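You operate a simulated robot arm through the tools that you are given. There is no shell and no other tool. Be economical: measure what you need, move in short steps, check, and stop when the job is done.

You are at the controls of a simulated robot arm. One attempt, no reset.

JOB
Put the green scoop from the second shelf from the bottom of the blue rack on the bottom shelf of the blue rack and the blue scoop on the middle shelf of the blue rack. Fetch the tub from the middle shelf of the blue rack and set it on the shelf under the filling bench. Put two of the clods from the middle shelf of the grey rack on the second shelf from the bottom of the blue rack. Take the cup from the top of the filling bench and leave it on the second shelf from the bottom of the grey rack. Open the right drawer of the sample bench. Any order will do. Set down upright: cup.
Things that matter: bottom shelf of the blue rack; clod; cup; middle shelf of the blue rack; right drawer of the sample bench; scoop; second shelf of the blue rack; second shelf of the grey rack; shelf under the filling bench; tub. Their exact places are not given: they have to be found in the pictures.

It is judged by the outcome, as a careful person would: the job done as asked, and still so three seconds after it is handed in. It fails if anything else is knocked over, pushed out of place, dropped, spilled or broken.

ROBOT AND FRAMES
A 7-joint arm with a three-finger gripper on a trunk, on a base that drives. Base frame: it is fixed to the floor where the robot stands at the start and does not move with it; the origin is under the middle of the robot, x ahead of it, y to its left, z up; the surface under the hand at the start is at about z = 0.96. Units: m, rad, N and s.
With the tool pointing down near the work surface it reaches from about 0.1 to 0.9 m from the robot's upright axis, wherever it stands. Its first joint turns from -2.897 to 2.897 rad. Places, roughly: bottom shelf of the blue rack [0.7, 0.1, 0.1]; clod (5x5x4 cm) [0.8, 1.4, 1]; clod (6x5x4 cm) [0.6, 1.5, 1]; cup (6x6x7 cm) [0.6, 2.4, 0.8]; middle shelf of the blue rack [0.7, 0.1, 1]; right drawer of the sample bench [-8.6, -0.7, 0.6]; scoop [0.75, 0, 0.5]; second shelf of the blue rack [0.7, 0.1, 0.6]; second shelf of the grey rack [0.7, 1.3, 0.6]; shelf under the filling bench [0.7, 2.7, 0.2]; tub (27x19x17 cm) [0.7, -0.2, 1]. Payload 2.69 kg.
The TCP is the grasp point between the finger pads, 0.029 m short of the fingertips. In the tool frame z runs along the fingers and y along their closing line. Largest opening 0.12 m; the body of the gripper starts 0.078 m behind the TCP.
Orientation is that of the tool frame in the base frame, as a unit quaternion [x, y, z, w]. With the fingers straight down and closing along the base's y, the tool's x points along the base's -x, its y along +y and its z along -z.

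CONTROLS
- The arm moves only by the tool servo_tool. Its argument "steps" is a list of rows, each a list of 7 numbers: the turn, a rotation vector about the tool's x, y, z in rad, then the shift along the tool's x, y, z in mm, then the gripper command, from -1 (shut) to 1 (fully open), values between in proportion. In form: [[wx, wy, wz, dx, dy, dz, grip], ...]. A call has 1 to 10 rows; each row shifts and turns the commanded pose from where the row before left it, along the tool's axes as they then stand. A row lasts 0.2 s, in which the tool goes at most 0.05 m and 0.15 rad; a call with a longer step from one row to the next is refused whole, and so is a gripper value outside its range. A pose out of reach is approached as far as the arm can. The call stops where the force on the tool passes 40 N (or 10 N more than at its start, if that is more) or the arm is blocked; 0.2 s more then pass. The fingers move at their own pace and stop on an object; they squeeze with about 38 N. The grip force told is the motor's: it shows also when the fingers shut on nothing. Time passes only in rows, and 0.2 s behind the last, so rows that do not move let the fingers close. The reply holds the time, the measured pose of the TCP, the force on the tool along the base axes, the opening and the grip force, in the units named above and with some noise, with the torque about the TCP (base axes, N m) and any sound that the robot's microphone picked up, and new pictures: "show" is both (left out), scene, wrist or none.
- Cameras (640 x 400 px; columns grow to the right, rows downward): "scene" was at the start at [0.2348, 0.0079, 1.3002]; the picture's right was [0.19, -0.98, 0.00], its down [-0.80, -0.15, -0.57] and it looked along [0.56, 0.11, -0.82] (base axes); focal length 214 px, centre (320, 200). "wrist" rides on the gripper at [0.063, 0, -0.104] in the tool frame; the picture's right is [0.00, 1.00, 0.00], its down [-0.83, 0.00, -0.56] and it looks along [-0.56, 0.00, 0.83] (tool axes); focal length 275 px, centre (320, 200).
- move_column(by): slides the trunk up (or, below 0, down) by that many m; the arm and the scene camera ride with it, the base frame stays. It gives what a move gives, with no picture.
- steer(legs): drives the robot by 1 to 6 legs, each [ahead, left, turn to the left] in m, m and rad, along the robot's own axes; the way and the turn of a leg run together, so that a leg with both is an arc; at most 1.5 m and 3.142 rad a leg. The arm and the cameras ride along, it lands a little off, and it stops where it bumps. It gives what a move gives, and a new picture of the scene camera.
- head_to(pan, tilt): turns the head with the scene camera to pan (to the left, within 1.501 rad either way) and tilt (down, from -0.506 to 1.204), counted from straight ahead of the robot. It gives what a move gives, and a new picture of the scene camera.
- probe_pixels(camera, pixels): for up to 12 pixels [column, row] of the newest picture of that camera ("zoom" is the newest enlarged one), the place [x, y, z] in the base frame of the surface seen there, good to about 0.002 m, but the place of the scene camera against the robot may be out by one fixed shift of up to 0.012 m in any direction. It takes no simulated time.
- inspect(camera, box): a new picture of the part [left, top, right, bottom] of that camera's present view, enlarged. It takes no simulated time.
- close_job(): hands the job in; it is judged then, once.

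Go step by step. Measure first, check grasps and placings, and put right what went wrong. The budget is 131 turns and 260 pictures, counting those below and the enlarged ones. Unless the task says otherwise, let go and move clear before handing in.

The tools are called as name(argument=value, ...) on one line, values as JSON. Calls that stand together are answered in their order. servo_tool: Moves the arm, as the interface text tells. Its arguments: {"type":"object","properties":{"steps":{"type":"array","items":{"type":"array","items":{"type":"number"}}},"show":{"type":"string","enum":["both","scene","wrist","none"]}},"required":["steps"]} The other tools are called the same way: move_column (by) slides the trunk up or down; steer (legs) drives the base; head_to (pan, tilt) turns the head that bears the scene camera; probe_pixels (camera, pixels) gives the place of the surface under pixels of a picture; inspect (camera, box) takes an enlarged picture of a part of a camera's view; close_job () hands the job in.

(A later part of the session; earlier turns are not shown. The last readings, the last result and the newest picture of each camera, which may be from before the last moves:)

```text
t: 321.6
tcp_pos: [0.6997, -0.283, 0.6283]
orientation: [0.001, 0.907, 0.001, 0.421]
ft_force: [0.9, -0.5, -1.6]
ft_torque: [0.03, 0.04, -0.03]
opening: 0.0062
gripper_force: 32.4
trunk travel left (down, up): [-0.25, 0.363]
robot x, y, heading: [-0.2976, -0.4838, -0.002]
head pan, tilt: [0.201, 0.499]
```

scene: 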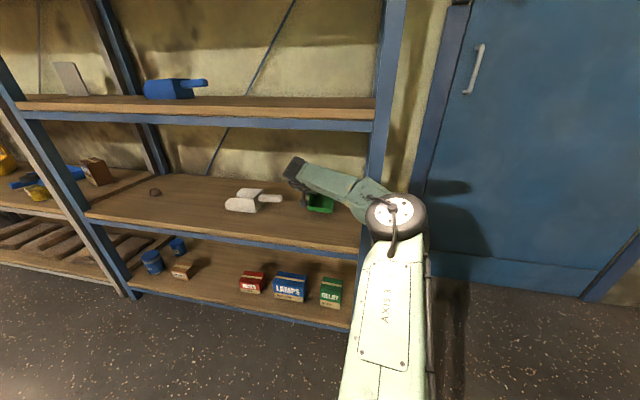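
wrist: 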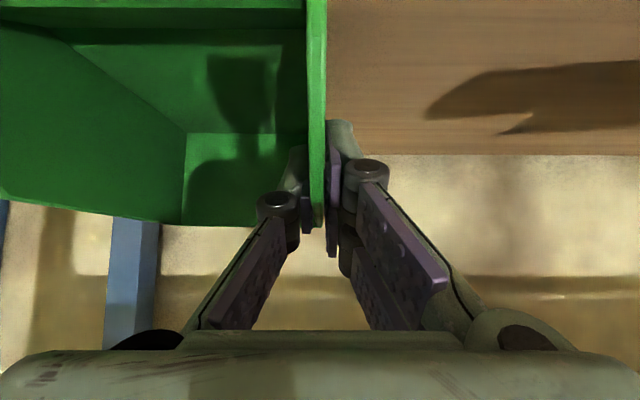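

Green scoop held. I back out, then lower trunk and arm for the bottom shelf and move left to the free gap (y≈0.15).

steer(legs=[[-0.5, 0, 0]])

move_column(by=-0.12)

servo_tool(steps=[[0, 0, 0, 36, 0, 30.5, -1], [0, 0, 0, 36, 0, 30.5, -1], [0, 0, 0, 36, 0, 30.5, -1], [0, 0, 0, 36, 0, 30.5, -1], [0, 0, 0, 36, 0, 30.5, -1]], show="scene")

```text
t: 324.5
tcp_pos: [0.1986, -0.2799, 0.629]
orientation: [0.0, 0.907, 0.001, 0.421]
ft_force: [-0.8, -1.0, -1.4]
ft_torque: [0.09, 0.04, 0.03]
opening: 0.0059
gripper_force: 32.4
trunk travel left (down, up): [-0.25, 0.363]
robot x, y, heading: [-0.8019, -0.4788, 0.002]
head pan, tilt: [0.201, 0.499]
```

scene: 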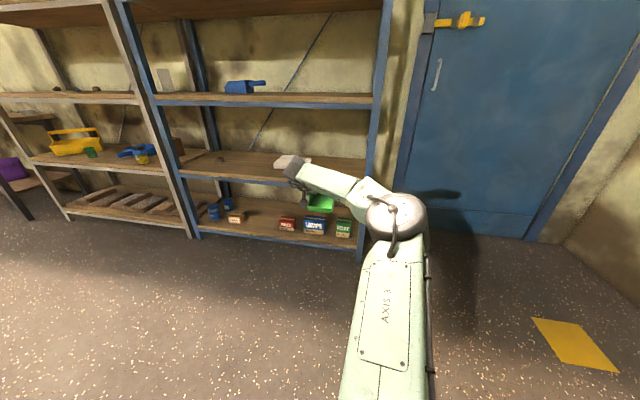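

```text
t: 326.0
tcp_pos: [0.1987, -0.2808, 0.5075]
orientation: [-0.001, 0.907, 0.001, 0.421]
ft_force: [0.5, 0.1, -1.4]
ft_torque: [0.03, 0.05, 0.0]
opening: 0.006
gripper_force: 33.2
trunk travel left (down, up): [-0.13, 0.483]
robot x, y, heading: [-0.7976, -0.4826, -0.003]
head pan, tilt: [0.201, 0.499]
```

```text
t: 327.2
tcp_pos: [0.2004, -0.2773, 0.2728]
orientation: [0.0, 0.907, 0.0, 0.421]
ft_force: [0.3, -0.2, -0.7]
ft_torque: [0.05, 0.13, -0.01]
opening: 0.006
gripper_force: 32.0
trunk travel left (down, up): [-0.13, 0.483]
robot x, y, heading: [-0.8011, -0.4826, -0.004]
head pan, tilt: [0.201, 0.499]
```

scene: 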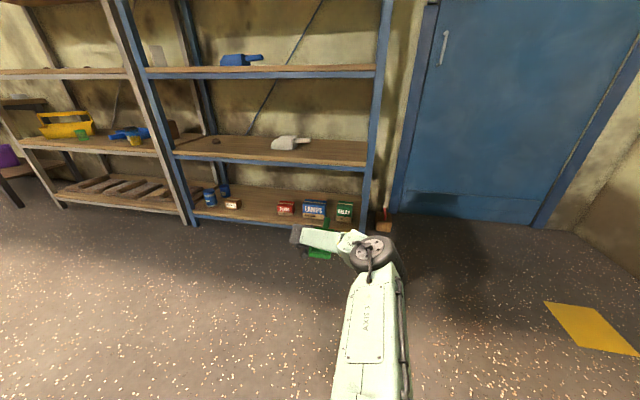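

The low reach works. I lower to entry height and probe the bottom shelf boxes.

servo_tool(steps=[[0, 0, 0, 35, 0, 29.5, -1]], show="none")

probe_pixels(camera="scene", pixels=[[228, 204], [240, 204], [280, 209], [291, 209], [260, 212], [260, 195], [210, 200], [260, 167], [260, 221]])

steer(legs=[[0, 0.463, 0]])

servo_tool(steps=[[0, 0, 0, 0, 0, 0, -1]], show="wrist")

```text
t: 327.6
tcp_pos: [0.2013, -0.2786, 0.227]
orientation: [-0.001, 0.907, 0.002, 0.421]
ft_force: [0.8, 0.0, -0.8]
ft_torque: [0.07, 0.11, 0.03]
opening: 0.0062
gripper_force: 32.8
trunk travel left (down, up): [-0.13, 0.483]
robot x, y, heading: [-0.8014, -0.4834, 0.001]
head pan, tilt: [0.201, 0.499]
```

```text
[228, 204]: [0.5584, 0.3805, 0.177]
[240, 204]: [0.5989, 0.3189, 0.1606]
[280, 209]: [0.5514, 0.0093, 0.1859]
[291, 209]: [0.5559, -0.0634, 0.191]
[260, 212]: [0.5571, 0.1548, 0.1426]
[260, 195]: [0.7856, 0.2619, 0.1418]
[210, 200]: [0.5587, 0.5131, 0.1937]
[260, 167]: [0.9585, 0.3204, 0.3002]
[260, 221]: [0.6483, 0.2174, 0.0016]
```

```text
t: 331.7
tcp_pos: [0.2, 0.1813, 0.2268]
orientation: [0.0, 0.907, 0.0, 0.421]
ft_force: [-0.8, -1.0, -0.7]
ft_torque: [0.05, 0.03, -0.04]
opening: 0.0061
gripper_force: 32.4
trunk travel left (down, up): [-0.13, 0.483]
robot x, y, heading: [-0.7984, -0.0235, 0.0]
head pan, tilt: [0.201, 0.499]
```

scene: 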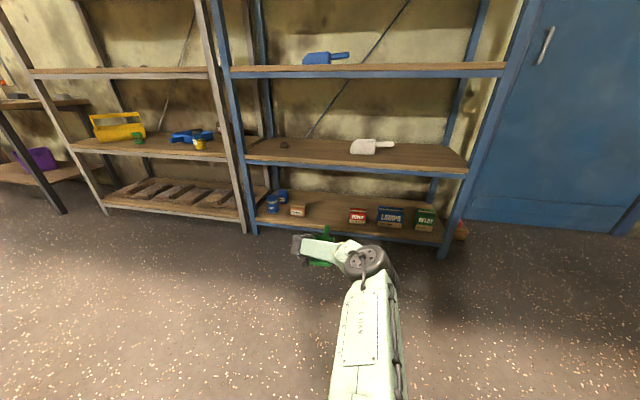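

```text
t: 332.1
tcp_pos: [0.2001, 0.1809, 0.2271]
orientation: [0.0, 0.908, 0.001, 0.42]
ft_force: [-0.2, 0.5, -0.9]
ft_torque: [0.04, 0.06, 0.0]
opening: 0.006
gripper_force: 31.7
trunk travel left (down, up): [-0.13, 0.483]
robot x, y, heading: [-0.7961, -0.021, -0.001]
head pan, tilt: [0.201, 0.499]
```

wrist: 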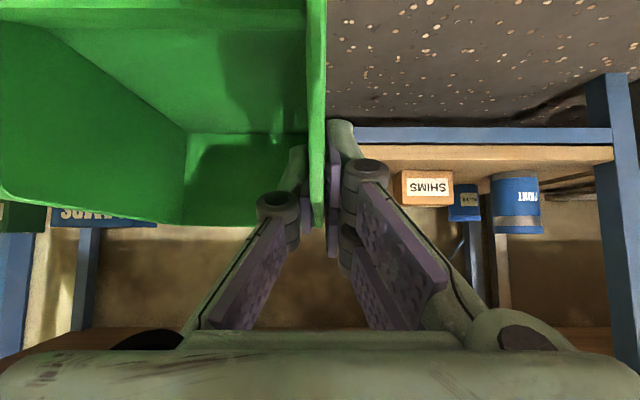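

The gap is clear on both sides. I drive in 0.45 m.

steer(legs=[[0.45, 0, 0]])

servo_tool(steps=[[0, 0, 0, 15, 0, 13, -1], [0, 0, 0, 9, 0, 7.7, -1], [0, 0, 0, 0, 0, 0, -1]], show="both")

```text
t: 334.8
tcp_pos: [0.6488, 0.1871, 0.2271]
orientation: [-0.002, 0.907, 0.002, 0.421]
ft_force: [0.1, -0.7, -1.3]
ft_torque: [0.06, 0.05, 0.0]
opening: 0.006
gripper_force: 32.0
trunk travel left (down, up): [-0.13, 0.483]
robot x, y, heading: [-0.3508, -0.024, 0.005]
head pan, tilt: [0.201, 0.499]
```

scene: 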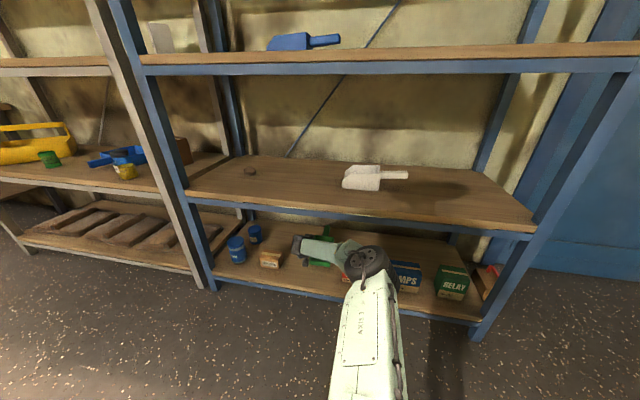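

```text
t: 335.6
tcp_pos: [0.6486, 0.1872, 0.196]
orientation: [-0.004, 0.907, 0.003, 0.421]
ft_force: [-0.2, 0.1, -0.7]
ft_torque: [0.04, 0.03, -0.01]
opening: 0.006
gripper_force: 32.5
trunk travel left (down, up): [-0.13, 0.483]
robot x, y, heading: [-0.3522, -0.0232, 0.004]
head pan, tilt: [0.201, 0.499]
```

scene: 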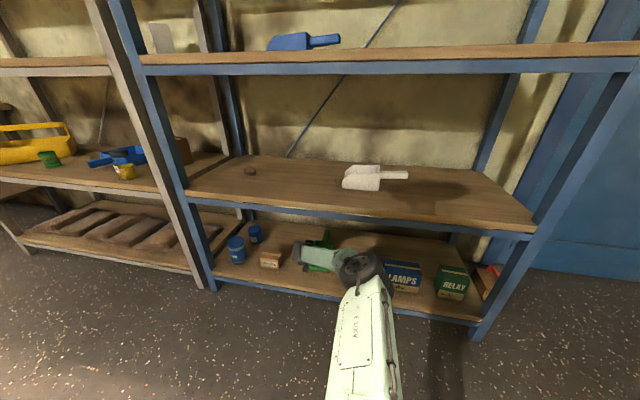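
wrist: 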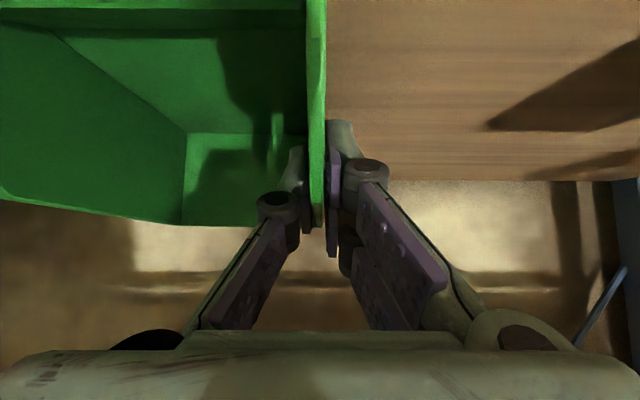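

Close to the shelf; I lower to contact.

servo_tool(steps=[[0, 0, 0, 3.8, 0, 3.2, -1], [0, 0, 0, 2.3, 0, 1.9, -1], [0, 0, 0, 0, 0, 0, -1]], show="none")

probe_pixels(camera="scene", pixels=[[360, 260], [340, 265], [378, 262], [320, 255]])

```text
t: 336.4
tcp_pos: [0.6496, 0.1866, 0.1885]
orientation: [-0.002, 0.906, 0.001, 0.422]
ft_force: [0.2, -0.1, 4.5]
ft_torque: [-0.11, 0.41, 0.06]
opening: 0.006
gripper_force: 32.4
trunk travel left (down, up): [-0.13, 0.483]
robot x, y, heading: [-0.3544, -0.0233, 0.01]
head pan, tilt: [0.201, 0.499]
```

```text
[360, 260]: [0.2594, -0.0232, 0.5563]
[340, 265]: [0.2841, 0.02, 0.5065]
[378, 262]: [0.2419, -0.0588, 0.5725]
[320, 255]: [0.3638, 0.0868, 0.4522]
```

Contact made. Open, rise over the wall and back out.

servo_tool(steps=[[0, 0, 0, 0, 0, 0, 0.0], [0, 0, 0, 0, 0, 0, 0.0], [0, 0, 0, 0, 0, 0, 0.0], [0, 0, 0, 0, 0, 0, 0.0], [0, 0, 0, -19, 0, -16, 0.0], [0, 0, 0, -19, 0, -16, 0.0]], show="wrist")

steer(legs=[[-0.5, 0, 0]])

```text
t: 337.8
tcp_pos: [0.6485, 0.1867, 0.2376]
orientation: [-0.002, 0.907, 0.002, 0.42]
ft_force: [-0.3, -0.8, -0.7]
ft_torque: [-0.03, -0.03, -0.03]
opening: 0.0603
gripper_force: 0.0
trunk travel left (down, up): [-0.13, 0.483]
robot x, y, heading: [-0.3473, -0.0204, 0.001]
head pan, tilt: [0.201, 0.499]
```

wrist: 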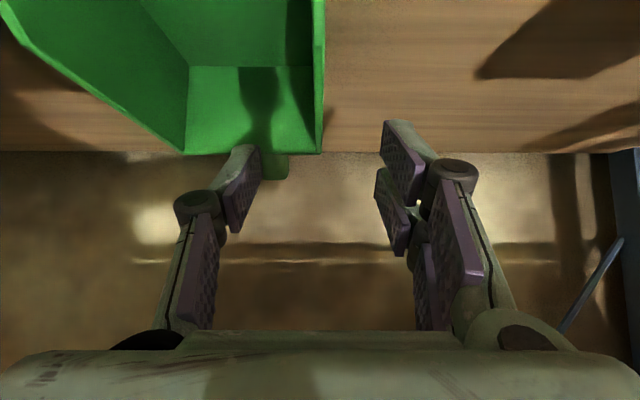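

```text
t: 340.8
tcp_pos: [0.1496, 0.1852, 0.2353]
orientation: [-0.002, 0.907, 0.003, 0.421]
ft_force: [-0.1, -0.5, -0.6]
ft_torque: [0.01, -0.01, 0.04]
opening: 0.06
gripper_force: 0.0
trunk travel left (down, up): [-0.13, 0.483]
robot x, y, heading: [-0.8479, -0.0196, 0.004]
head pan, tilt: [0.201, 0.499]
```

scene: 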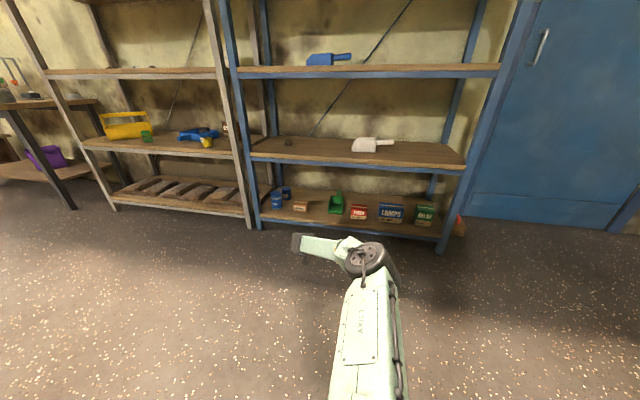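

Green scoop rests on the bottom shelf (336,205). Now the second clod: the lone one at about (0.79,1.74). I raise the hand and drive there.

move_column(by=0.4)

move_column(by=0.08)

servo_tool(steps=[[0, 0, 0, -36.7, 0, -31, 0.6], [0, 0, 0, -36.7, 0, -31, 0.6], [0, 0, 0, -36.7, 0, -31, 0.6], [0, 0, 0, -36.7, 0, -31, 0.6], [0, 0, 0, -36.7, 0, -31, 0.6], [0, 0, 0, -36.7, 0, -31, 0.6]], show="none")

steer(legs=[[0, 1.0, 0], [0, 0.555, 0], [0.3, 0, 0]])

servo_tool(steps=[[0, 0, 0, 0, 0, 0, 0.6]], show="wrist")

```text
t: 344.6
tcp_pos: [0.1507, 0.1859, 0.6374]
orientation: [-0.002, 0.907, 0.002, 0.421]
ft_force: [0.9, -0.3, 0.5]
ft_torque: [0.0, 0.0, -0.01]
opening: 0.0601
gripper_force: 0.0
trunk travel left (down, up): [-0.53, 0.083]
robot x, y, heading: [-0.8462, -0.0227, 0.008]
head pan, tilt: [0.201, 0.499]
```

```text
t: 345.8
tcp_pos: [0.15, 0.1859, 0.7156]
orientation: [-0.002, 0.907, 0.002, 0.42]
ft_force: [0.7, 0.1, -0.5]
ft_torque: [-0.01, 0.03, 0.01]
opening: 0.0601
gripper_force: 0.1
trunk travel left (down, up): [-0.61, 0.003]
robot x, y, heading: [-0.8525, -0.0211, -0.002]
head pan, tilt: [0.201, 0.499]
```

```text
t: 347.2
tcp_pos: [0.1503, 0.1849, 1.007]
orientation: [-0.002, 0.907, 0.002, 0.42]
ft_force: [-0.4, 0.4, 0.5]
ft_torque: [-0.03, 0.0, 0.01]
opening: 0.096
gripper_force: 0.2
trunk travel left (down, up): [-0.61, 0.003]
robot x, y, heading: [-0.8533, -0.0227, 0.005]
head pan, tilt: [0.201, 0.499]
```

```text
t: 361.4
tcp_pos: [0.4318, 1.7656, 1.0051]
orientation: [-0.006, 0.907, 0.003, 0.42]
ft_force: [0.0, -0.5, 0.3]
ft_torque: [0.02, 0.0, 0.03]
opening: 0.096
gripper_force: 0.0
trunk travel left (down, up): [-0.61, 0.003]
robot x, y, heading: [-0.568, 1.5469, 0.008]
head pan, tilt: [0.201, 0.499]
```

scene: 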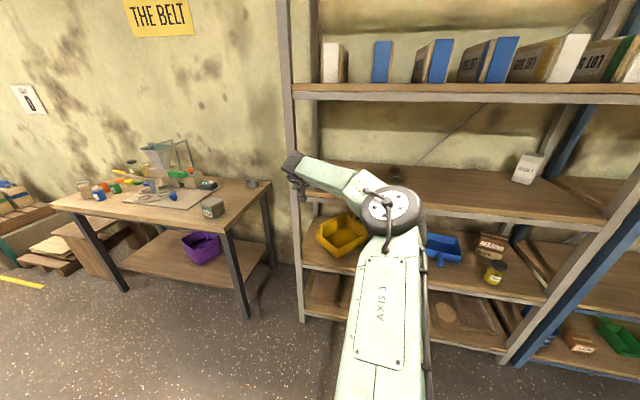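

```text
t: 361.8
tcp_pos: [0.4329, 1.7656, 1.0058]
orientation: [-0.006, 0.907, 0.004, 0.421]
ft_force: [0.3, -0.2, -0.1]
ft_torque: [0.02, 0.0, 0.02]
opening: 0.0957
gripper_force: 0.0
trunk travel left (down, up): [-0.61, 0.003]
robot x, y, heading: [-0.566, 1.5476, 0.007]
head pan, tilt: [0.201, 0.499]
```

wrist: 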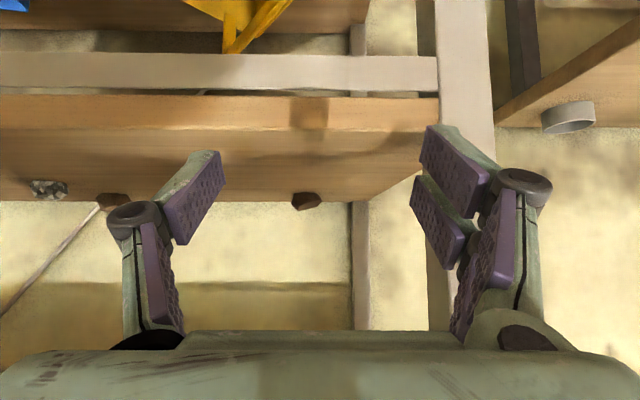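

The clod is at (306,200); the left post is close on the picture's right. Probe both.

probe_pixels(camera="wrist", pixels=[[306, 200], [300, 203], [315, 200], [306, 194], [440, 100], [488, 100], [290, 130], [370, 300], [354, 300]])

```text
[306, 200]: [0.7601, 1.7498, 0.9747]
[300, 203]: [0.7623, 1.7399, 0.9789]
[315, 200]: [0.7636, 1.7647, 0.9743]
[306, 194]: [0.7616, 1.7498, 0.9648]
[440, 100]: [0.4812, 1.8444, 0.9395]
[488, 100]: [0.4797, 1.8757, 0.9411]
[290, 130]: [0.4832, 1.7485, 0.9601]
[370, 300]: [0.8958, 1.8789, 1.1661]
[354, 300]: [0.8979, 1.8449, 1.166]
```

Clod centre ≈(0.785,1.75). I shift right 1.5 cm and drive in 0.35 m, straddling it.

servo_tool(steps=[[0, 0, 0, 0, -15, 0, 0.42], [0, 0, 0, 0, 0, 0, 0.42]], show="none")

steer(legs=[[0.15, 0, -0.007], [0.195, 0, 0]])

servo_tool(steps=[[0, 0, 0, 0, 0, 0, 0.42]], show="wrist")

```text
t: 362.4
tcp_pos: [0.4328, 1.7514, 1.0051]
orientation: [-0.006, 0.907, 0.003, 0.421]
ft_force: [-0.1, 0.1, -0.8]
ft_torque: [-0.01, -0.02, -0.03]
opening: 0.0852
gripper_force: 0.1
trunk travel left (down, up): [-0.61, 0.003]
robot x, y, heading: [-0.562, 1.5446, 0.012]
head pan, tilt: [0.201, 0.499]
```

```text
t: 365.0
tcp_pos: [0.7785, 1.7424, 1.0047]
orientation: [-0.002, 0.907, 0.002, 0.42]
ft_force: [0.6, -0.5, -0.3]
ft_torque: [0.01, -0.02, 0.01]
opening: 0.0852
gripper_force: 0.0
trunk travel left (down, up): [-0.61, 0.003]
robot x, y, heading: [-0.2208, 1.5511, -0.002]
head pan, tilt: [0.201, 0.499]
```

scene: 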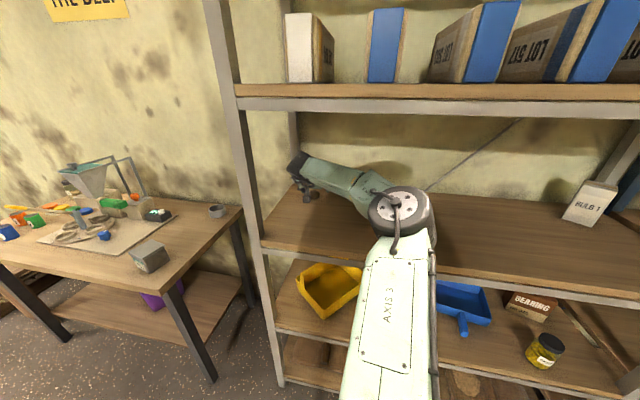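

```text
t: 365.4
tcp_pos: [0.7788, 1.7434, 1.0049]
orientation: [-0.002, 0.907, 0.003, 0.421]
ft_force: [-0.8, -0.2, 0.2]
ft_torque: [0.03, 0.0, 0.01]
opening: 0.0849
gripper_force: 0.0
trunk travel left (down, up): [-0.61, 0.003]
robot x, y, heading: [-0.2223, 1.548, -0.001]
head pan, tilt: [0.201, 0.499]
```

wrist: 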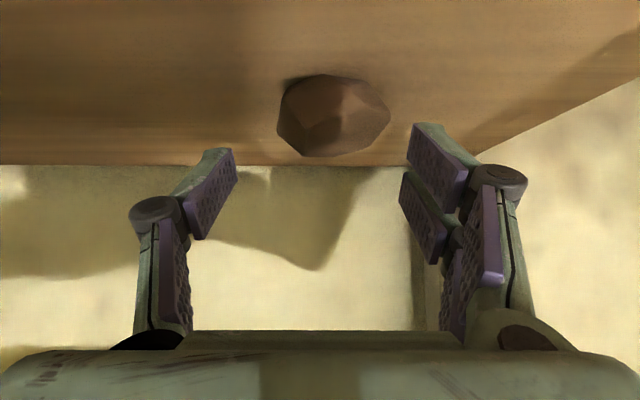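

I probe the clod to fix the final offset.

probe_pixels(camera="wrist", pixels=[[334, 115], [334, 150], [285, 120], [385, 115], [334, 80]])

```text
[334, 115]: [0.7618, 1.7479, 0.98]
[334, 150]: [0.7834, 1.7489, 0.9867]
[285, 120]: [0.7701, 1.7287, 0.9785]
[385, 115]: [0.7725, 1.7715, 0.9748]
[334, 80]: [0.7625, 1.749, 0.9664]
```

servo_tool(steps=[[0, 0, 0, 6.7, 6, 12.2, 0.42], [0, 0, 0, 0, 0, 0, -0.6], [0, 0, 0, 0, 0, 0, -0.6], [0, 0, 0, 0, 0, 0, -0.6], [0, 0, 0, 0, 0, 0, -0.6], [0, 0, 0, -11.5, 0, -9.7, -0.6], [0, 0, 0, -11.5, 0, -9.7, -0.6]], show="wrist")

```text
t: 367.0
tcp_pos: [0.784, 1.7479, 1.0203]
orientation: [-0.002, 0.908, 0.001, 0.419]
ft_force: [-0.3, 0.0, 0.2]
ft_torque: [-0.01, -0.04, -0.03]
opening: 0.024
gripper_force: 0.1
trunk travel left (down, up): [-0.61, 0.003]
robot x, y, heading: [-0.2239, 1.5492, -0.0]
head pan, tilt: [0.201, 0.499]
```

wrist: 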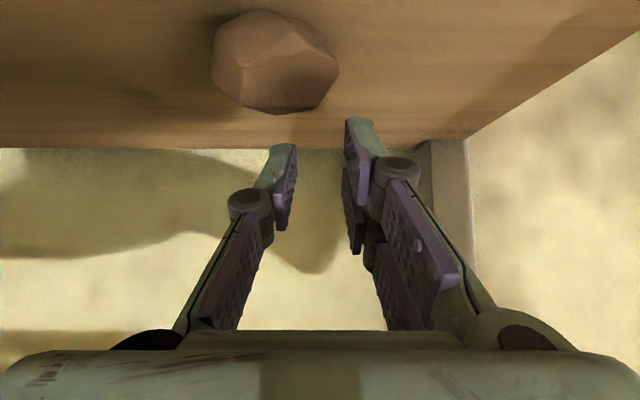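

The clod slipped out sideways toward me; the shallow grip was too high. I probe where it is now.

probe_pixels(camera="wrist", pixels=[[275, 60], [275, 100], [215, 55], [335, 70], [265, 30], [275, 108]])

servo_tool(steps=[[0, 0, 0, 0, 0, -20, 0.6], [0, 0, 0, 20, 0, -30, 0.6], [0, 0, 0, 25, 0, -30, 0.6], [0, 0.15, 0, 0, 0, 0, 0.6], [0, 0.15, 0, 0, 0, 0, 0.6], [0, 0.15, 0, 0, 0, 0, 0.6]], show="wrist")

```text
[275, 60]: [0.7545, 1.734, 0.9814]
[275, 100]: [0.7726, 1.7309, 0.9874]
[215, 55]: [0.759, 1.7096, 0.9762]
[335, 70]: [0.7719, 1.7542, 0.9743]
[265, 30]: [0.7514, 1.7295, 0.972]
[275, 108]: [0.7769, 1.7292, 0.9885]
```

```text
t: 368.4
tcp_pos: [0.6943, 1.748, 1.0399]
orientation: [-0.003, 0.979, 0.001, 0.205]
ft_force: [-0.5, -0.4, -0.3]
ft_torque: [-0.01, 0.03, 0.0]
opening: 0.0961
gripper_force: 0.1
trunk travel left (down, up): [-0.61, 0.003]
robot x, y, heading: [-0.2194, 1.5508, 0.0]
head pan, tilt: [0.201, 0.499]
```

wrist: 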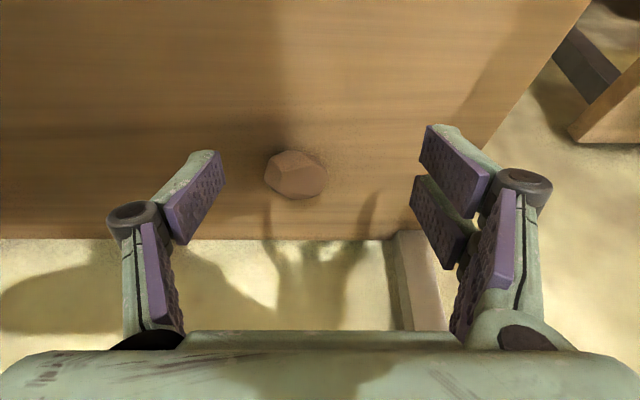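

The clod is at about (0.775,1.731) and the hand is now steep. I move over it and descend, then check.

servo_tool(steps=[[0, 0, 0, -37, -8.5, 16, 0.6], [0, 0, 0, -37, -8.5, 16, 0.6], [0, 0, 0, 9.6, 0, 22, 0.6], [0, 0, 0, 8.5, 0, 19, 0.6]], show="wrist")

```text
t: 369.4
tcp_pos: [0.7652, 1.7328, 0.9941]
orientation: [-0.002, 0.978, 0.001, 0.207]
ft_force: [0.5, -0.4, -0.4]
ft_torque: [0.05, 0.0, 0.0]
opening: 0.0963
gripper_force: 0.1
out of reach, approached as far as the arm can: row 2
trunk travel left (down, up): [-0.61, 0.003]
robot x, y, heading: [-0.2196, 1.5495, 0.002]
head pan, tilt: [0.201, 0.499]
```

wrist: 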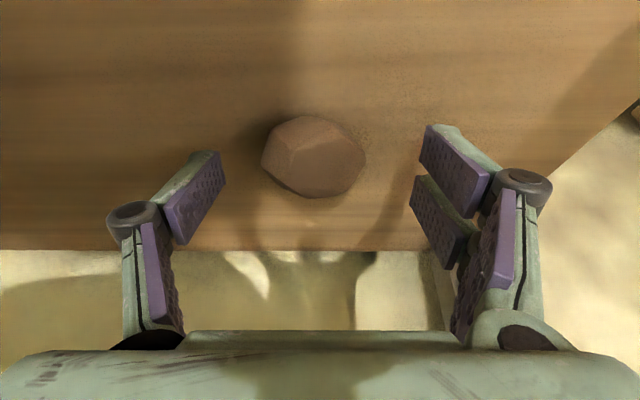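

The clod sits between the pads as it did with the first. I nudge the base 8 mm forward and close.

steer(legs=[[0.008, 0, 0]])

servo_tool(steps=[[0, 0, 0, 0, 0, 0, -0.6], [0, 0, 0, 0, 0, 0, -0.6], [0, 0, 0, 0, 0, 0, -0.6], [0, 0, 0, 0, 0, 0, -0.6], [0, 0, 0, 0, 0, 0, -0.6]], show="wrist")

```text
t: 370.1
tcp_pos: [0.7736, 1.7331, 0.9946]
orientation: [-0.002, 0.978, 0.0, 0.207]
ft_force: [0.1, -0.2, -0.5]
ft_torque: [0.02, -0.03, 0.04]
opening: 0.096
gripper_force: 0.1
trunk travel left (down, up): [-0.61, 0.003]
robot x, y, heading: [-0.213, 1.5489, 0.001]
head pan, tilt: [0.201, 0.499]
```

scene: 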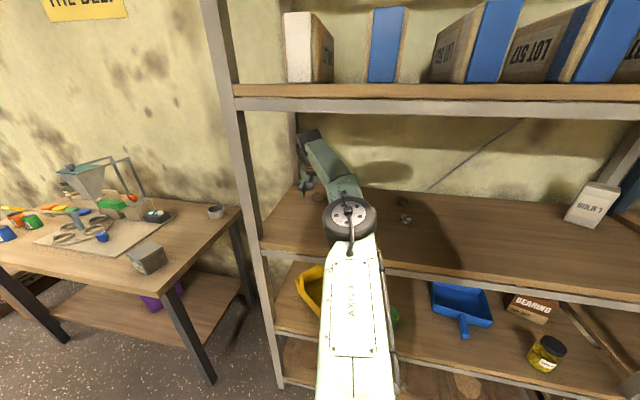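

```text
t: 371.3
tcp_pos: [0.7724, 1.7331, 0.9951]
orientation: [-0.001, 0.978, 0.0, 0.208]
ft_force: [0.1, 0.9, 0.9]
ft_torque: [-0.01, -0.01, -0.03]
opening: 0.0494
gripper_force: 37.1
trunk travel left (down, up): [-0.61, 0.003]
robot x, y, heading: [-0.2157, 1.5493, 0.001]
head pan, tilt: [0.201, 0.499]
```

wrist: 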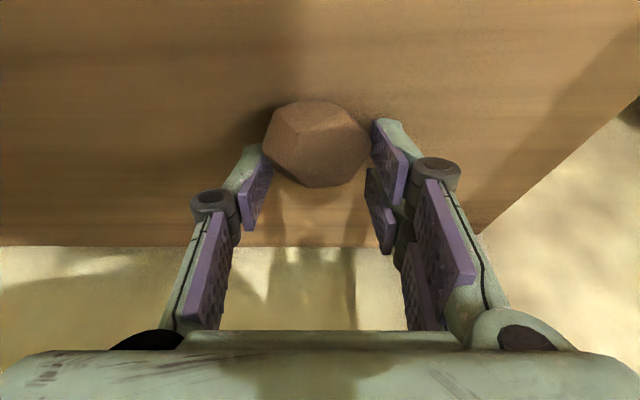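

Gripped at 0.049 m. I lift slightly with an inward pull, then back out.

servo_tool(steps=[[0, 0, 0, 2, 0, -20, -0.6], [0, 0, 0, 8, 0, -15, -0.6]], show="wrist")

steer(legs=[[-0.55, 0, 0]])

```text
t: 371.9
tcp_pos: [0.7499, 1.7327, 1.0232]
orientation: [-0.001, 0.978, 0.001, 0.208]
ft_force: [-0.5, 0.8, -1.4]
ft_torque: [0.03, -0.05, -0.01]
opening: 0.0491
gripper_force: 38.0
trunk travel left (down, up): [-0.61, 0.003]
robot x, y, heading: [-0.2113, 1.5488, -0.001]
head pan, tilt: [0.201, 0.499]
```

wrist: 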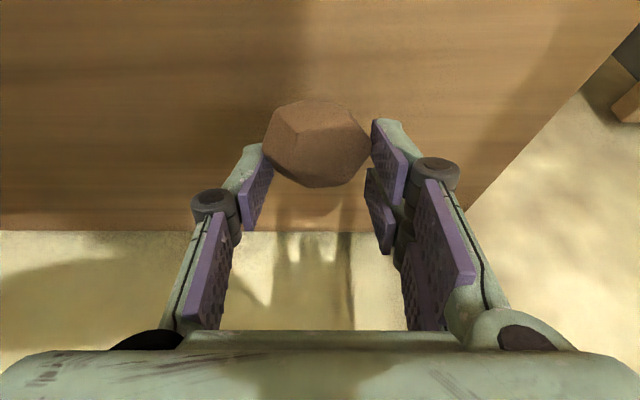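

```text
t: 375.1
tcp_pos: [0.2025, 1.7324, 1.0228]
orientation: [-0.002, 0.978, 0.001, 0.207]
ft_force: [-1.0, 1.2, 0.0]
ft_torque: [-0.03, -0.03, -0.02]
opening: 0.0489
gripper_force: 37.7
trunk travel left (down, up): [-0.61, 0.003]
robot x, y, heading: [-0.7616, 1.5487, -0.002]
head pan, tilt: [0.201, 0.499]
```

scene: 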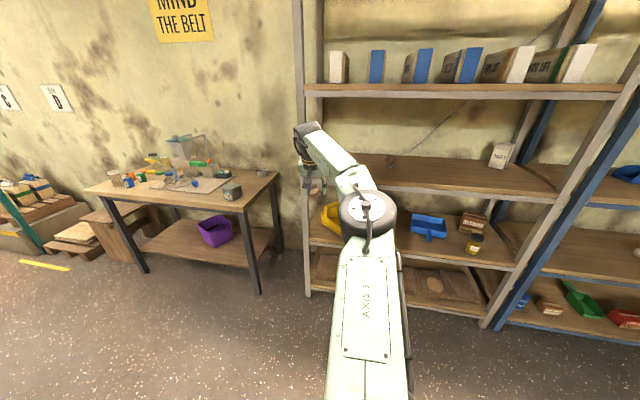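

I pull the arm in, lower the trunk to the second-shelf level and drive back to the blue rack (target y≈0.30, where the blue scoop was).

servo_tool(steps=[[0, 0, 0, 36.6, 0, -16, -0.6], [0, 0, 0, 36.6, 0, -16, -0.6], [0, 0, 0, 36.6, 0, -16, -0.6]], show="none")

steer(legs=[[0, -1.43, 0]])

move_column(by=-0.4)

head_to(pan=0.1, tilt=0.4)

```text
t: 375.9
tcp_pos: [0.0823, 1.7314, 1.0232]
orientation: [-0.002, 0.978, 0.001, 0.207]
ft_force: [-0.4, 0.3, -0.4]
ft_torque: [0.0, 0.04, 0.0]
opening: 0.0484
gripper_force: 38.6
trunk travel left (down, up): [-0.61, 0.003]
robot x, y, heading: [-0.7613, 1.5489, -0.005]
head pan, tilt: [0.201, 0.499]
```

```text
t: 387.2
tcp_pos: [0.0896, 0.3044, 1.0219]
orientation: [-0.007, 0.978, 0.002, 0.207]
ft_force: [0.0, 0.3, -1.0]
ft_torque: [0.01, 0.01, -0.03]
opening: 0.0476
gripper_force: 37.9
trunk travel left (down, up): [-0.61, 0.003]
robot x, y, heading: [-0.7495, 0.1129, 0.01]
head pan, tilt: [0.201, 0.499]
```

scene: 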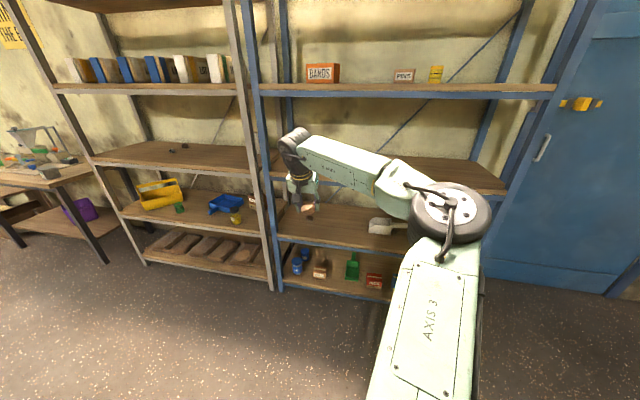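

```text
t: 391.0
tcp_pos: [0.0891, 0.3059, 0.6223]
orientation: [-0.006, 0.978, 0.002, 0.207]
ft_force: [0.2, 0.1, -1.2]
ft_torque: [-0.02, 0.0, 0.0]
opening: 0.0476
gripper_force: 38.0
trunk travel left (down, up): [-0.21, 0.403]
robot x, y, heading: [-0.7545, 0.1097, 0.01]
head pan, tilt: [0.201, 0.499]
```

```text
t: 391.7
tcp_pos: [0.0892, 0.3055, 0.621]
orientation: [-0.009, 0.978, 0.003, 0.208]
ft_force: [0.0, 0.7, -0.6]
ft_torque: [-0.02, 0.03, -0.01]
opening: 0.0476
gripper_force: 38.5
trunk travel left (down, up): [-0.21, 0.403]
robot x, y, heading: [-0.7523, 0.1162, 0.015]
head pan, tilt: [0.099, 0.4]
```

scene: 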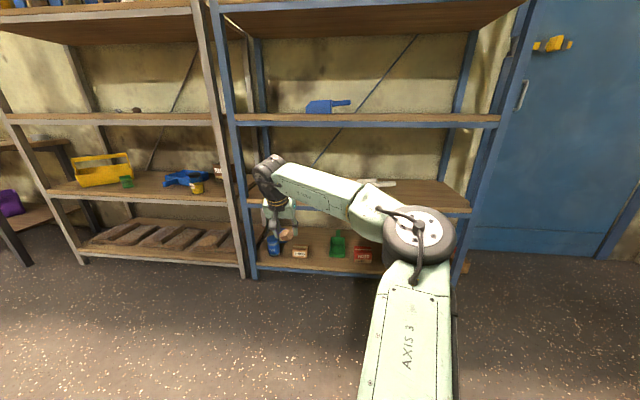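

Clear to enter. I lower 1 cm and drive in 0.5 m.

servo_tool(steps=[[0, 0, 0, 4, 0, 9, -0.6]], show="none")

steer(legs=[[0.25, 0, -0.012], [0.24, 0, 0]])

servo_tool(steps=[[0, 0, 0, 6, 0, 13, -0.6], [0, 0, 0, 2.4, 0, 5.5, -0.6]], show="wrist")

```text
t: 392.1
tcp_pos: [0.0901, 0.3045, 0.6116]
orientation: [-0.007, 0.978, 0.002, 0.209]
ft_force: [0.7, 0.1, -0.8]
ft_torque: [-0.02, -0.01, 0.01]
opening: 0.0476
gripper_force: 38.2
trunk travel left (down, up): [-0.21, 0.403]
robot x, y, heading: [-0.7499, 0.1134, 0.014]
head pan, tilt: [0.099, 0.4]
```

```text
t: 395.3
tcp_pos: [0.5791, 0.2929, 0.6117]
orientation: [-0.001, 0.978, 0.002, 0.209]
ft_force: [0.3, 0.0, -0.1]
ft_torque: [-0.02, 0.02, 0.03]
opening: 0.0473
gripper_force: 37.9
trunk travel left (down, up): [-0.21, 0.403]
robot x, y, heading: [-0.2672, 0.1135, -0.004]
head pan, tilt: [0.099, 0.4]
```

scene: 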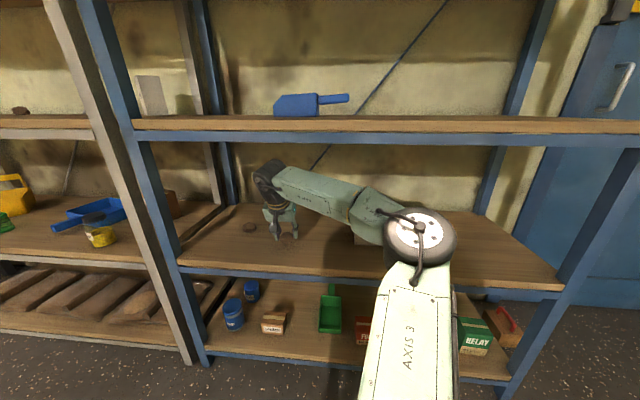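

```text
t: 395.9
tcp_pos: [0.5791, 0.2933, 0.5921]
orientation: [-0.001, 0.978, 0.001, 0.208]
ft_force: [0.3, -0.5, 0.1]
ft_torque: [-0.01, 0.01, 0.02]
opening: 0.0471
gripper_force: 38.4
trunk travel left (down, up): [-0.21, 0.403]
robot x, y, heading: [-0.2645, 0.1136, -0.002]
head pan, tilt: [0.099, 0.4]
```

wrist: 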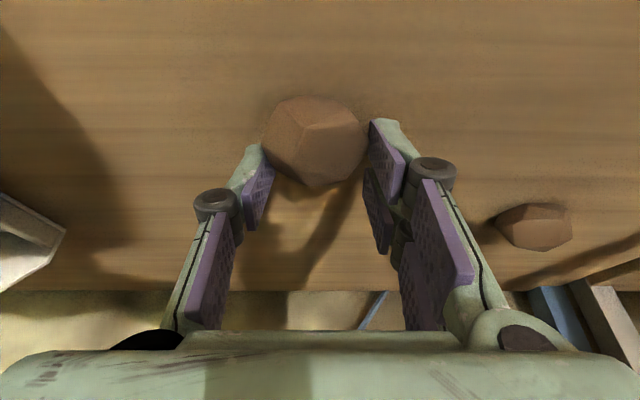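

Both clods in view. Lower to contact.

servo_tool(steps=[[0, 0, 0, 1.2, 0, 2.7, -0.6], [0, 0, 0, 1.2, 0, 2.7, -0.6], [0, 0, 0, 0.8, 0, 1.8, -0.6]], show="none")

```text
t: 396.7
tcp_pos: [0.578, 0.2931, 0.5865]
orientation: [-0.001, 0.978, 0.002, 0.209]
ft_force: [-2.1, -0.7, 11.7]
ft_torque: [0.15, 0.15, 0.04]
opening: 0.0473
gripper_force: 38.6
trunk travel left (down, up): [-0.21, 0.403]
robot x, y, heading: [-0.2653, 0.1113, -0.002]
head pan, tilt: [0.099, 0.4]
```

servo_tool(steps=[[0, 0, 0, 0, 0, 0, 0.5], [0, 0, 0, 0, 0, 0, 0.5], [0, 0, 0, 0, 0, 0, 0.5], [0, 0, 0, 0, 0, 0, 0.5], [0, 0, 0, -10, 0, -23, 0.5], [0, 0, 0, -6, 0, -14, 0.5]], show="wrist")

steer(legs=[[-0.6, 0, 0]])

```text
t: 398.1
tcp_pos: [0.5791, 0.2933, 0.6232]
orientation: [0.0, 0.978, 0.002, 0.208]
ft_force: [0.0, 0.2, 0.1]
ft_torque: [-0.02, 0.0, 0.03]
opening: 0.0901
gripper_force: 0.0
trunk travel left (down, up): [-0.21, 0.403]
robot x, y, heading: [-0.2654, 0.1136, -0.004]
head pan, tilt: [0.099, 0.4]
```

wrist: 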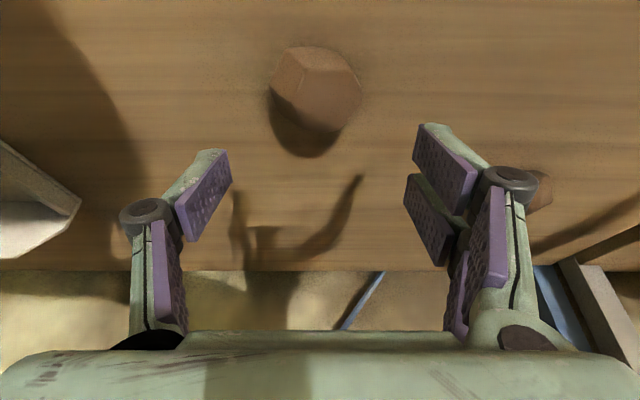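

```text
t: 401.5
tcp_pos: [-0.0197, 0.2991, 0.6231]
orientation: [-0.003, 0.978, 0.001, 0.207]
ft_force: [0.2, -0.3, -1.3]
ft_torque: [-0.03, 0.01, -0.04]
opening: 0.0902
gripper_force: 0.0
trunk travel left (down, up): [-0.21, 0.403]
robot x, y, heading: [-0.8602, 0.1154, 0.006]
head pan, tilt: [0.099, 0.4]
```

scene: 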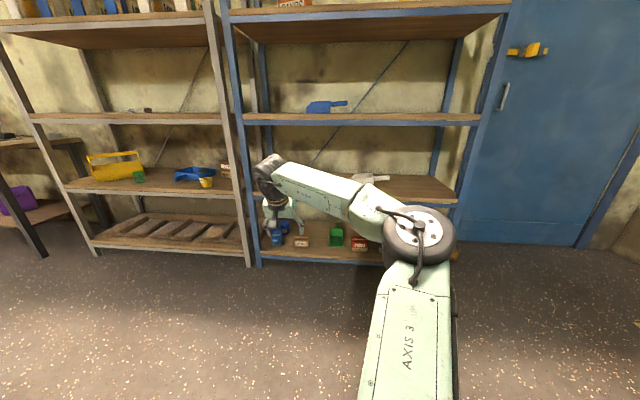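

Both clods are on the second shelf. Now for the sample bench behind: I turn around and look.

steer(legs=[[0, 0, 3.14]])

head_to(pan=-0.1, tilt=0.15)

```text
t: 409.5
tcp_pos: [-1.7013, -0.0854, 0.6236]
orientation: [0.978, 0.013, -0.208, 0.004]
ft_force: [0.7, 0.1, -0.6]
ft_torque: [0.01, -0.05, -0.04]
opening: 0.0898
gripper_force: 0.1
trunk travel left (down, up): [-0.21, 0.403]
robot x, y, heading: [-0.861, 0.1141, -3.115]
head pan, tilt: [0.099, 0.4]
```

scene: 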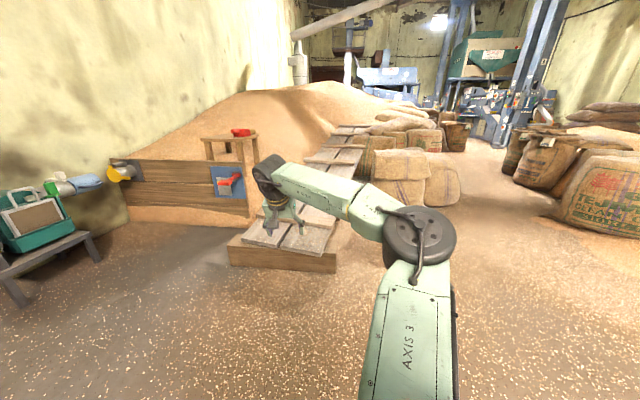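

```text
t: 410.2
tcp_pos: [-1.7033, -0.0861, 0.624]
orientation: [0.978, 0.013, -0.208, 0.003]
ft_force: [-0.3, 0.2, 0.0]
ft_torque: [0.02, 0.0, 0.0]
opening: 0.0901
gripper_force: 0.0
trunk travel left (down, up): [-0.21, 0.403]
robot x, y, heading: [-0.8621, 0.1124, -3.118]
head pan, tilt: [-0.099, 0.15]
```

scene: 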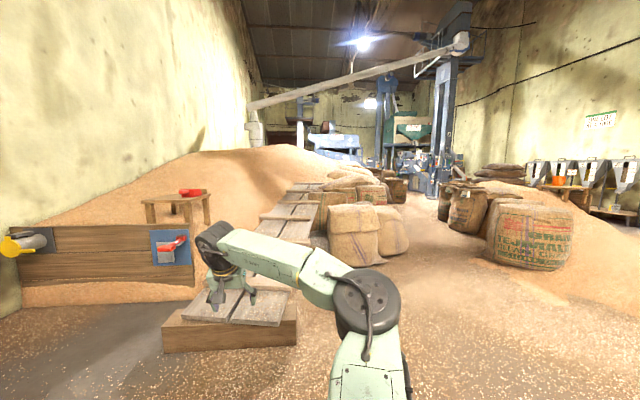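

The sample bench should lie about 7.7 m ahead beyond the sacks. I probe the corridor and zoom ahead to plan a route.

probe_pixels(camera="scene", pixels=[[420, 255], [425, 215], [422, 195], [395, 255], [380, 262], [405, 235], [495, 245], [450, 225], [462, 190], [410, 200], [340, 155], [300, 345]])

inspect(camera="scene", box=[240, 100, 480, 250])

```text
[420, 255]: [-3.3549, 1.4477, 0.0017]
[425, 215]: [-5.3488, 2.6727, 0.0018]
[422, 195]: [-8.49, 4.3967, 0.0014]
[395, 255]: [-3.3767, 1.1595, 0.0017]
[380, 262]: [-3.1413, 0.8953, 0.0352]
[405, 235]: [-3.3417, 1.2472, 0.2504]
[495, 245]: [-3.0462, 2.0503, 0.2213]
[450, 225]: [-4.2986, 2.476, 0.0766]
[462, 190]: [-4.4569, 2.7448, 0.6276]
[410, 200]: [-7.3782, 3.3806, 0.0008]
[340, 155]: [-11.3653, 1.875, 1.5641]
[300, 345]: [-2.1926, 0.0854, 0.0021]
```

```text
2.67 times, centred on (360, 175) of scene
```

zoom: 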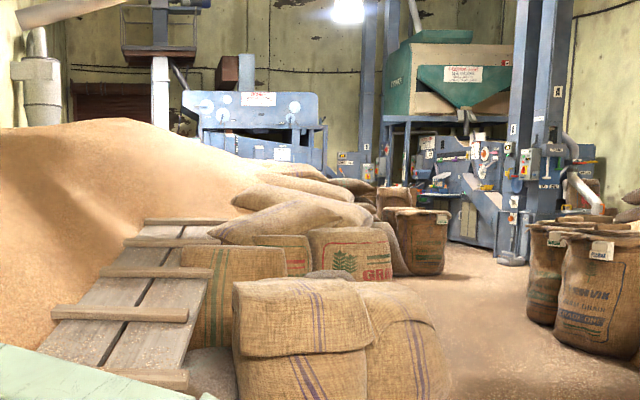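

There is a corridor right of the sack row (y≈1.3–2.0 at x≈-3.2, then widening). I raise the arm above the sacks, sidestep to the corridor mouth and look along it.

move_column(by=0.4)

steer(legs=[[0.5, -0.77, -0.024], [0.5, -0.77, 0]])

head_to(pan=-0.25, tilt=0.3)

```text
t: 414.1
tcp_pos: [-1.7028, -0.0844, 1.0238]
orientation: [0.978, 0.013, -0.208, 0.003]
ft_force: [-1.1, 1.2, -0.2]
ft_torque: [0.01, -0.02, 0.0]
opening: 0.0903
gripper_force: 0.0
trunk travel left (down, up): [-0.61, 0.003]
robot x, y, heading: [-0.8645, 0.1128, -3.12]
head pan, tilt: [-0.099, 0.15]
```

```text
t: 426.5
tcp_pos: [-2.7051, 1.4759, 1.0235]
orientation: [0.978, 0.001, -0.208, 0.001]
ft_force: [-0.6, 0.1, 0.3]
ft_torque: [0.0, -0.02, 0.01]
opening: 0.0899
gripper_force: 0.1
trunk travel left (down, up): [-0.61, 0.003]
robot x, y, heading: [-1.8598, 1.6544, 3.141]
head pan, tilt: [-0.099, 0.15]
```

scene: 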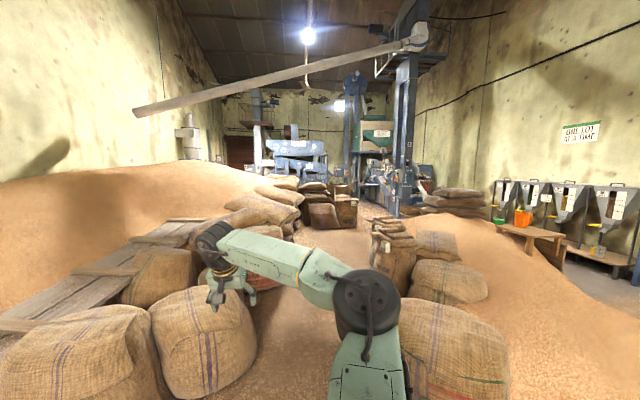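

```text
t: 427.2
tcp_pos: [-2.7055, 1.4762, 1.0231]
orientation: [0.978, 0.0, -0.209, 0.0]
ft_force: [-0.8, 0.1, -0.6]
ft_torque: [-0.01, 0.01, -0.02]
opening: 0.09
gripper_force: 0.1
trunk travel left (down, up): [-0.61, 0.003]
robot x, y, heading: [-1.8612, 1.6577, 3.141]
head pan, tilt: [-0.25, 0.3]
```

scene: 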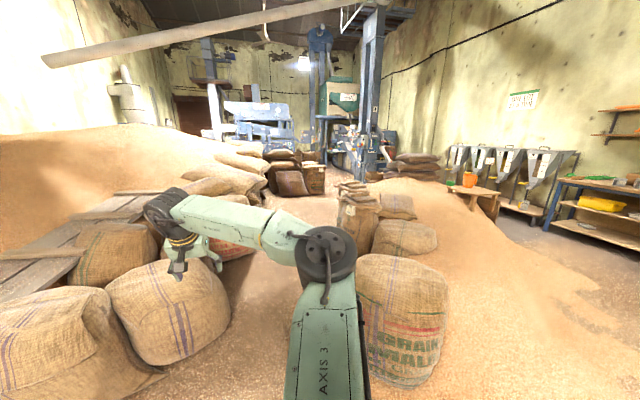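

I probe the sack edges bounding the corridor.

probe_pixels(camera="scene", pixels=[[225, 290], [190, 355], [362, 330], [365, 275], [340, 215], [352, 235], [262, 245], [268, 275], [320, 180], [275, 190], [325, 205], [400, 225]])

```text
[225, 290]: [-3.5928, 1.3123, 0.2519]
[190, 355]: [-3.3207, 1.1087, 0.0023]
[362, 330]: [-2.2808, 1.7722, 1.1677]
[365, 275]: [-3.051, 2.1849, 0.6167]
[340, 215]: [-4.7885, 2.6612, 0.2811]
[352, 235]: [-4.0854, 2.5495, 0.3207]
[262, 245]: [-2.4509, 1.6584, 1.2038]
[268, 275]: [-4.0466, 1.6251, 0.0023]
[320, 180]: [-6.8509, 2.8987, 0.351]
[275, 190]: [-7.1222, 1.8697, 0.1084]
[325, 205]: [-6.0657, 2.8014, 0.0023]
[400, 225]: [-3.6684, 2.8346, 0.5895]
```

The corridor is about 0.73 m wide (y 1.32–2.05), so I drive straight along y≈1.69, then shift right past it.

steer(legs=[[1.25, -0.028, 0], [1.0, -0.005, 0], [0.9, -0.55, 0]])

head_to(pan=0.3, tilt=0.3)

```text
t: 437.5
tcp_pos: [-4.8546, 1.5088, 1.0243]
orientation: [0.978, 0.005, -0.207, 0.002]
ft_force: [-0.2, 0.6, 0.2]
ft_torque: [-0.05, 0.0, 0.05]
opening: 0.0903
gripper_force: 0.2
trunk travel left (down, up): [-0.61, 0.003]
robot x, y, heading: [-4.0134, 1.6908, -3.138]
head pan, tilt: [-0.25, 0.3]
stopped in leg 2: the robot was blocked; the commanded pose is now the measured one
```

scene: 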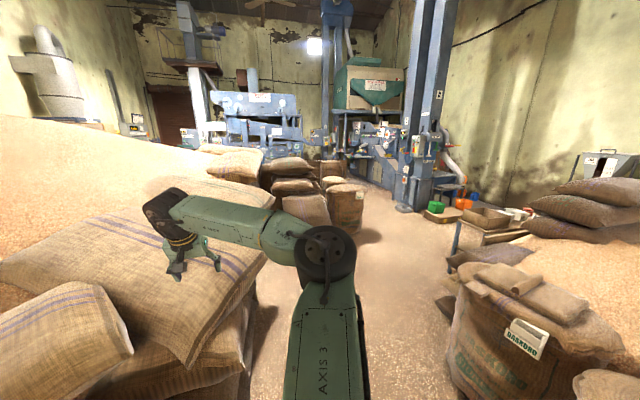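

```text
t: 438.5
tcp_pos: [-4.8563, 1.5063, 1.0238]
orientation: [0.978, 0.006, -0.208, 0.002]
ft_force: [-0.3, 0.5, 0.5]
ft_torque: [0.01, 0.01, 0.02]
opening: 0.09
gripper_force: 0.0
trunk travel left (down, up): [-0.61, 0.003]
robot x, y, heading: [-4.0112, 1.6945, -3.139]
head pan, tilt: [0.3, 0.3]
```

scene: 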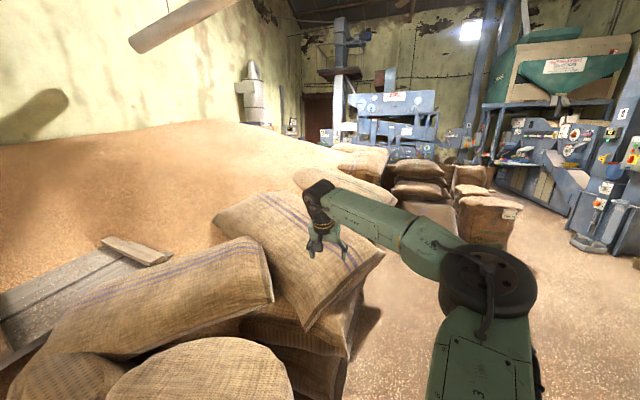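

The base touched the sack stack on the left. I back off, shift right 0.42 m and go on, then probe ahead.

steer(legs=[[-0.08, 0, 0], [0, -0.43, 0], [1.1, -0.1, 0]])

probe_pixels(camera="scene", pixels=[[500, 240], [520, 215], [470, 235], [560, 260], [400, 120], [600, 250], [330, 110], [410, 180], [440, 200], [540, 200], [480, 200], [300, 130]])

```text
t: 448.3
tcp_pos: [-5.8762, 2.0312, 1.0239]
orientation: [0.978, 0.007, -0.207, 0.003]
ft_force: [0.1, 0.4, 0.3]
ft_torque: [0.0, 0.01, 0.0]
opening: 0.0901
gripper_force: 0.0
trunk travel left (down, up): [-0.61, 0.003]
robot x, y, heading: [-5.0307, 2.2181, -3.133]
head pan, tilt: [0.3, 0.3]
```

scene: 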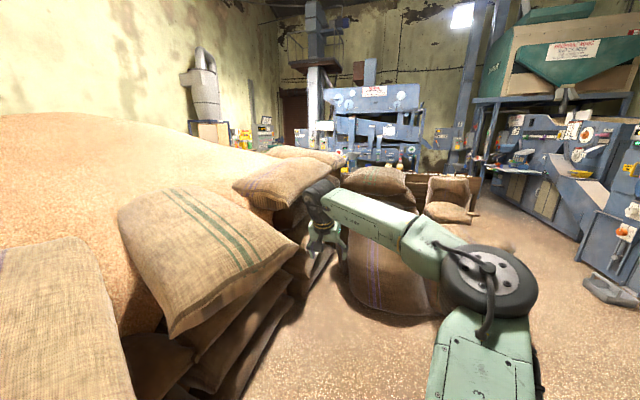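

```text
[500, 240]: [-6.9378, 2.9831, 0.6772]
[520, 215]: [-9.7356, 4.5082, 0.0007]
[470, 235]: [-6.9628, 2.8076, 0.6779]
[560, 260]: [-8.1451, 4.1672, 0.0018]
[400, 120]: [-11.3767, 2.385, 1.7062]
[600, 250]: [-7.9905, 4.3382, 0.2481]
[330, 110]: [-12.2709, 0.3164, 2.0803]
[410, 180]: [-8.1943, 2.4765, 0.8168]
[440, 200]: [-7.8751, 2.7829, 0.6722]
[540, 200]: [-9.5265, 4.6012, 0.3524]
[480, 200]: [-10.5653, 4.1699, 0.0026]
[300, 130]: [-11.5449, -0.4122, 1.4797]
```

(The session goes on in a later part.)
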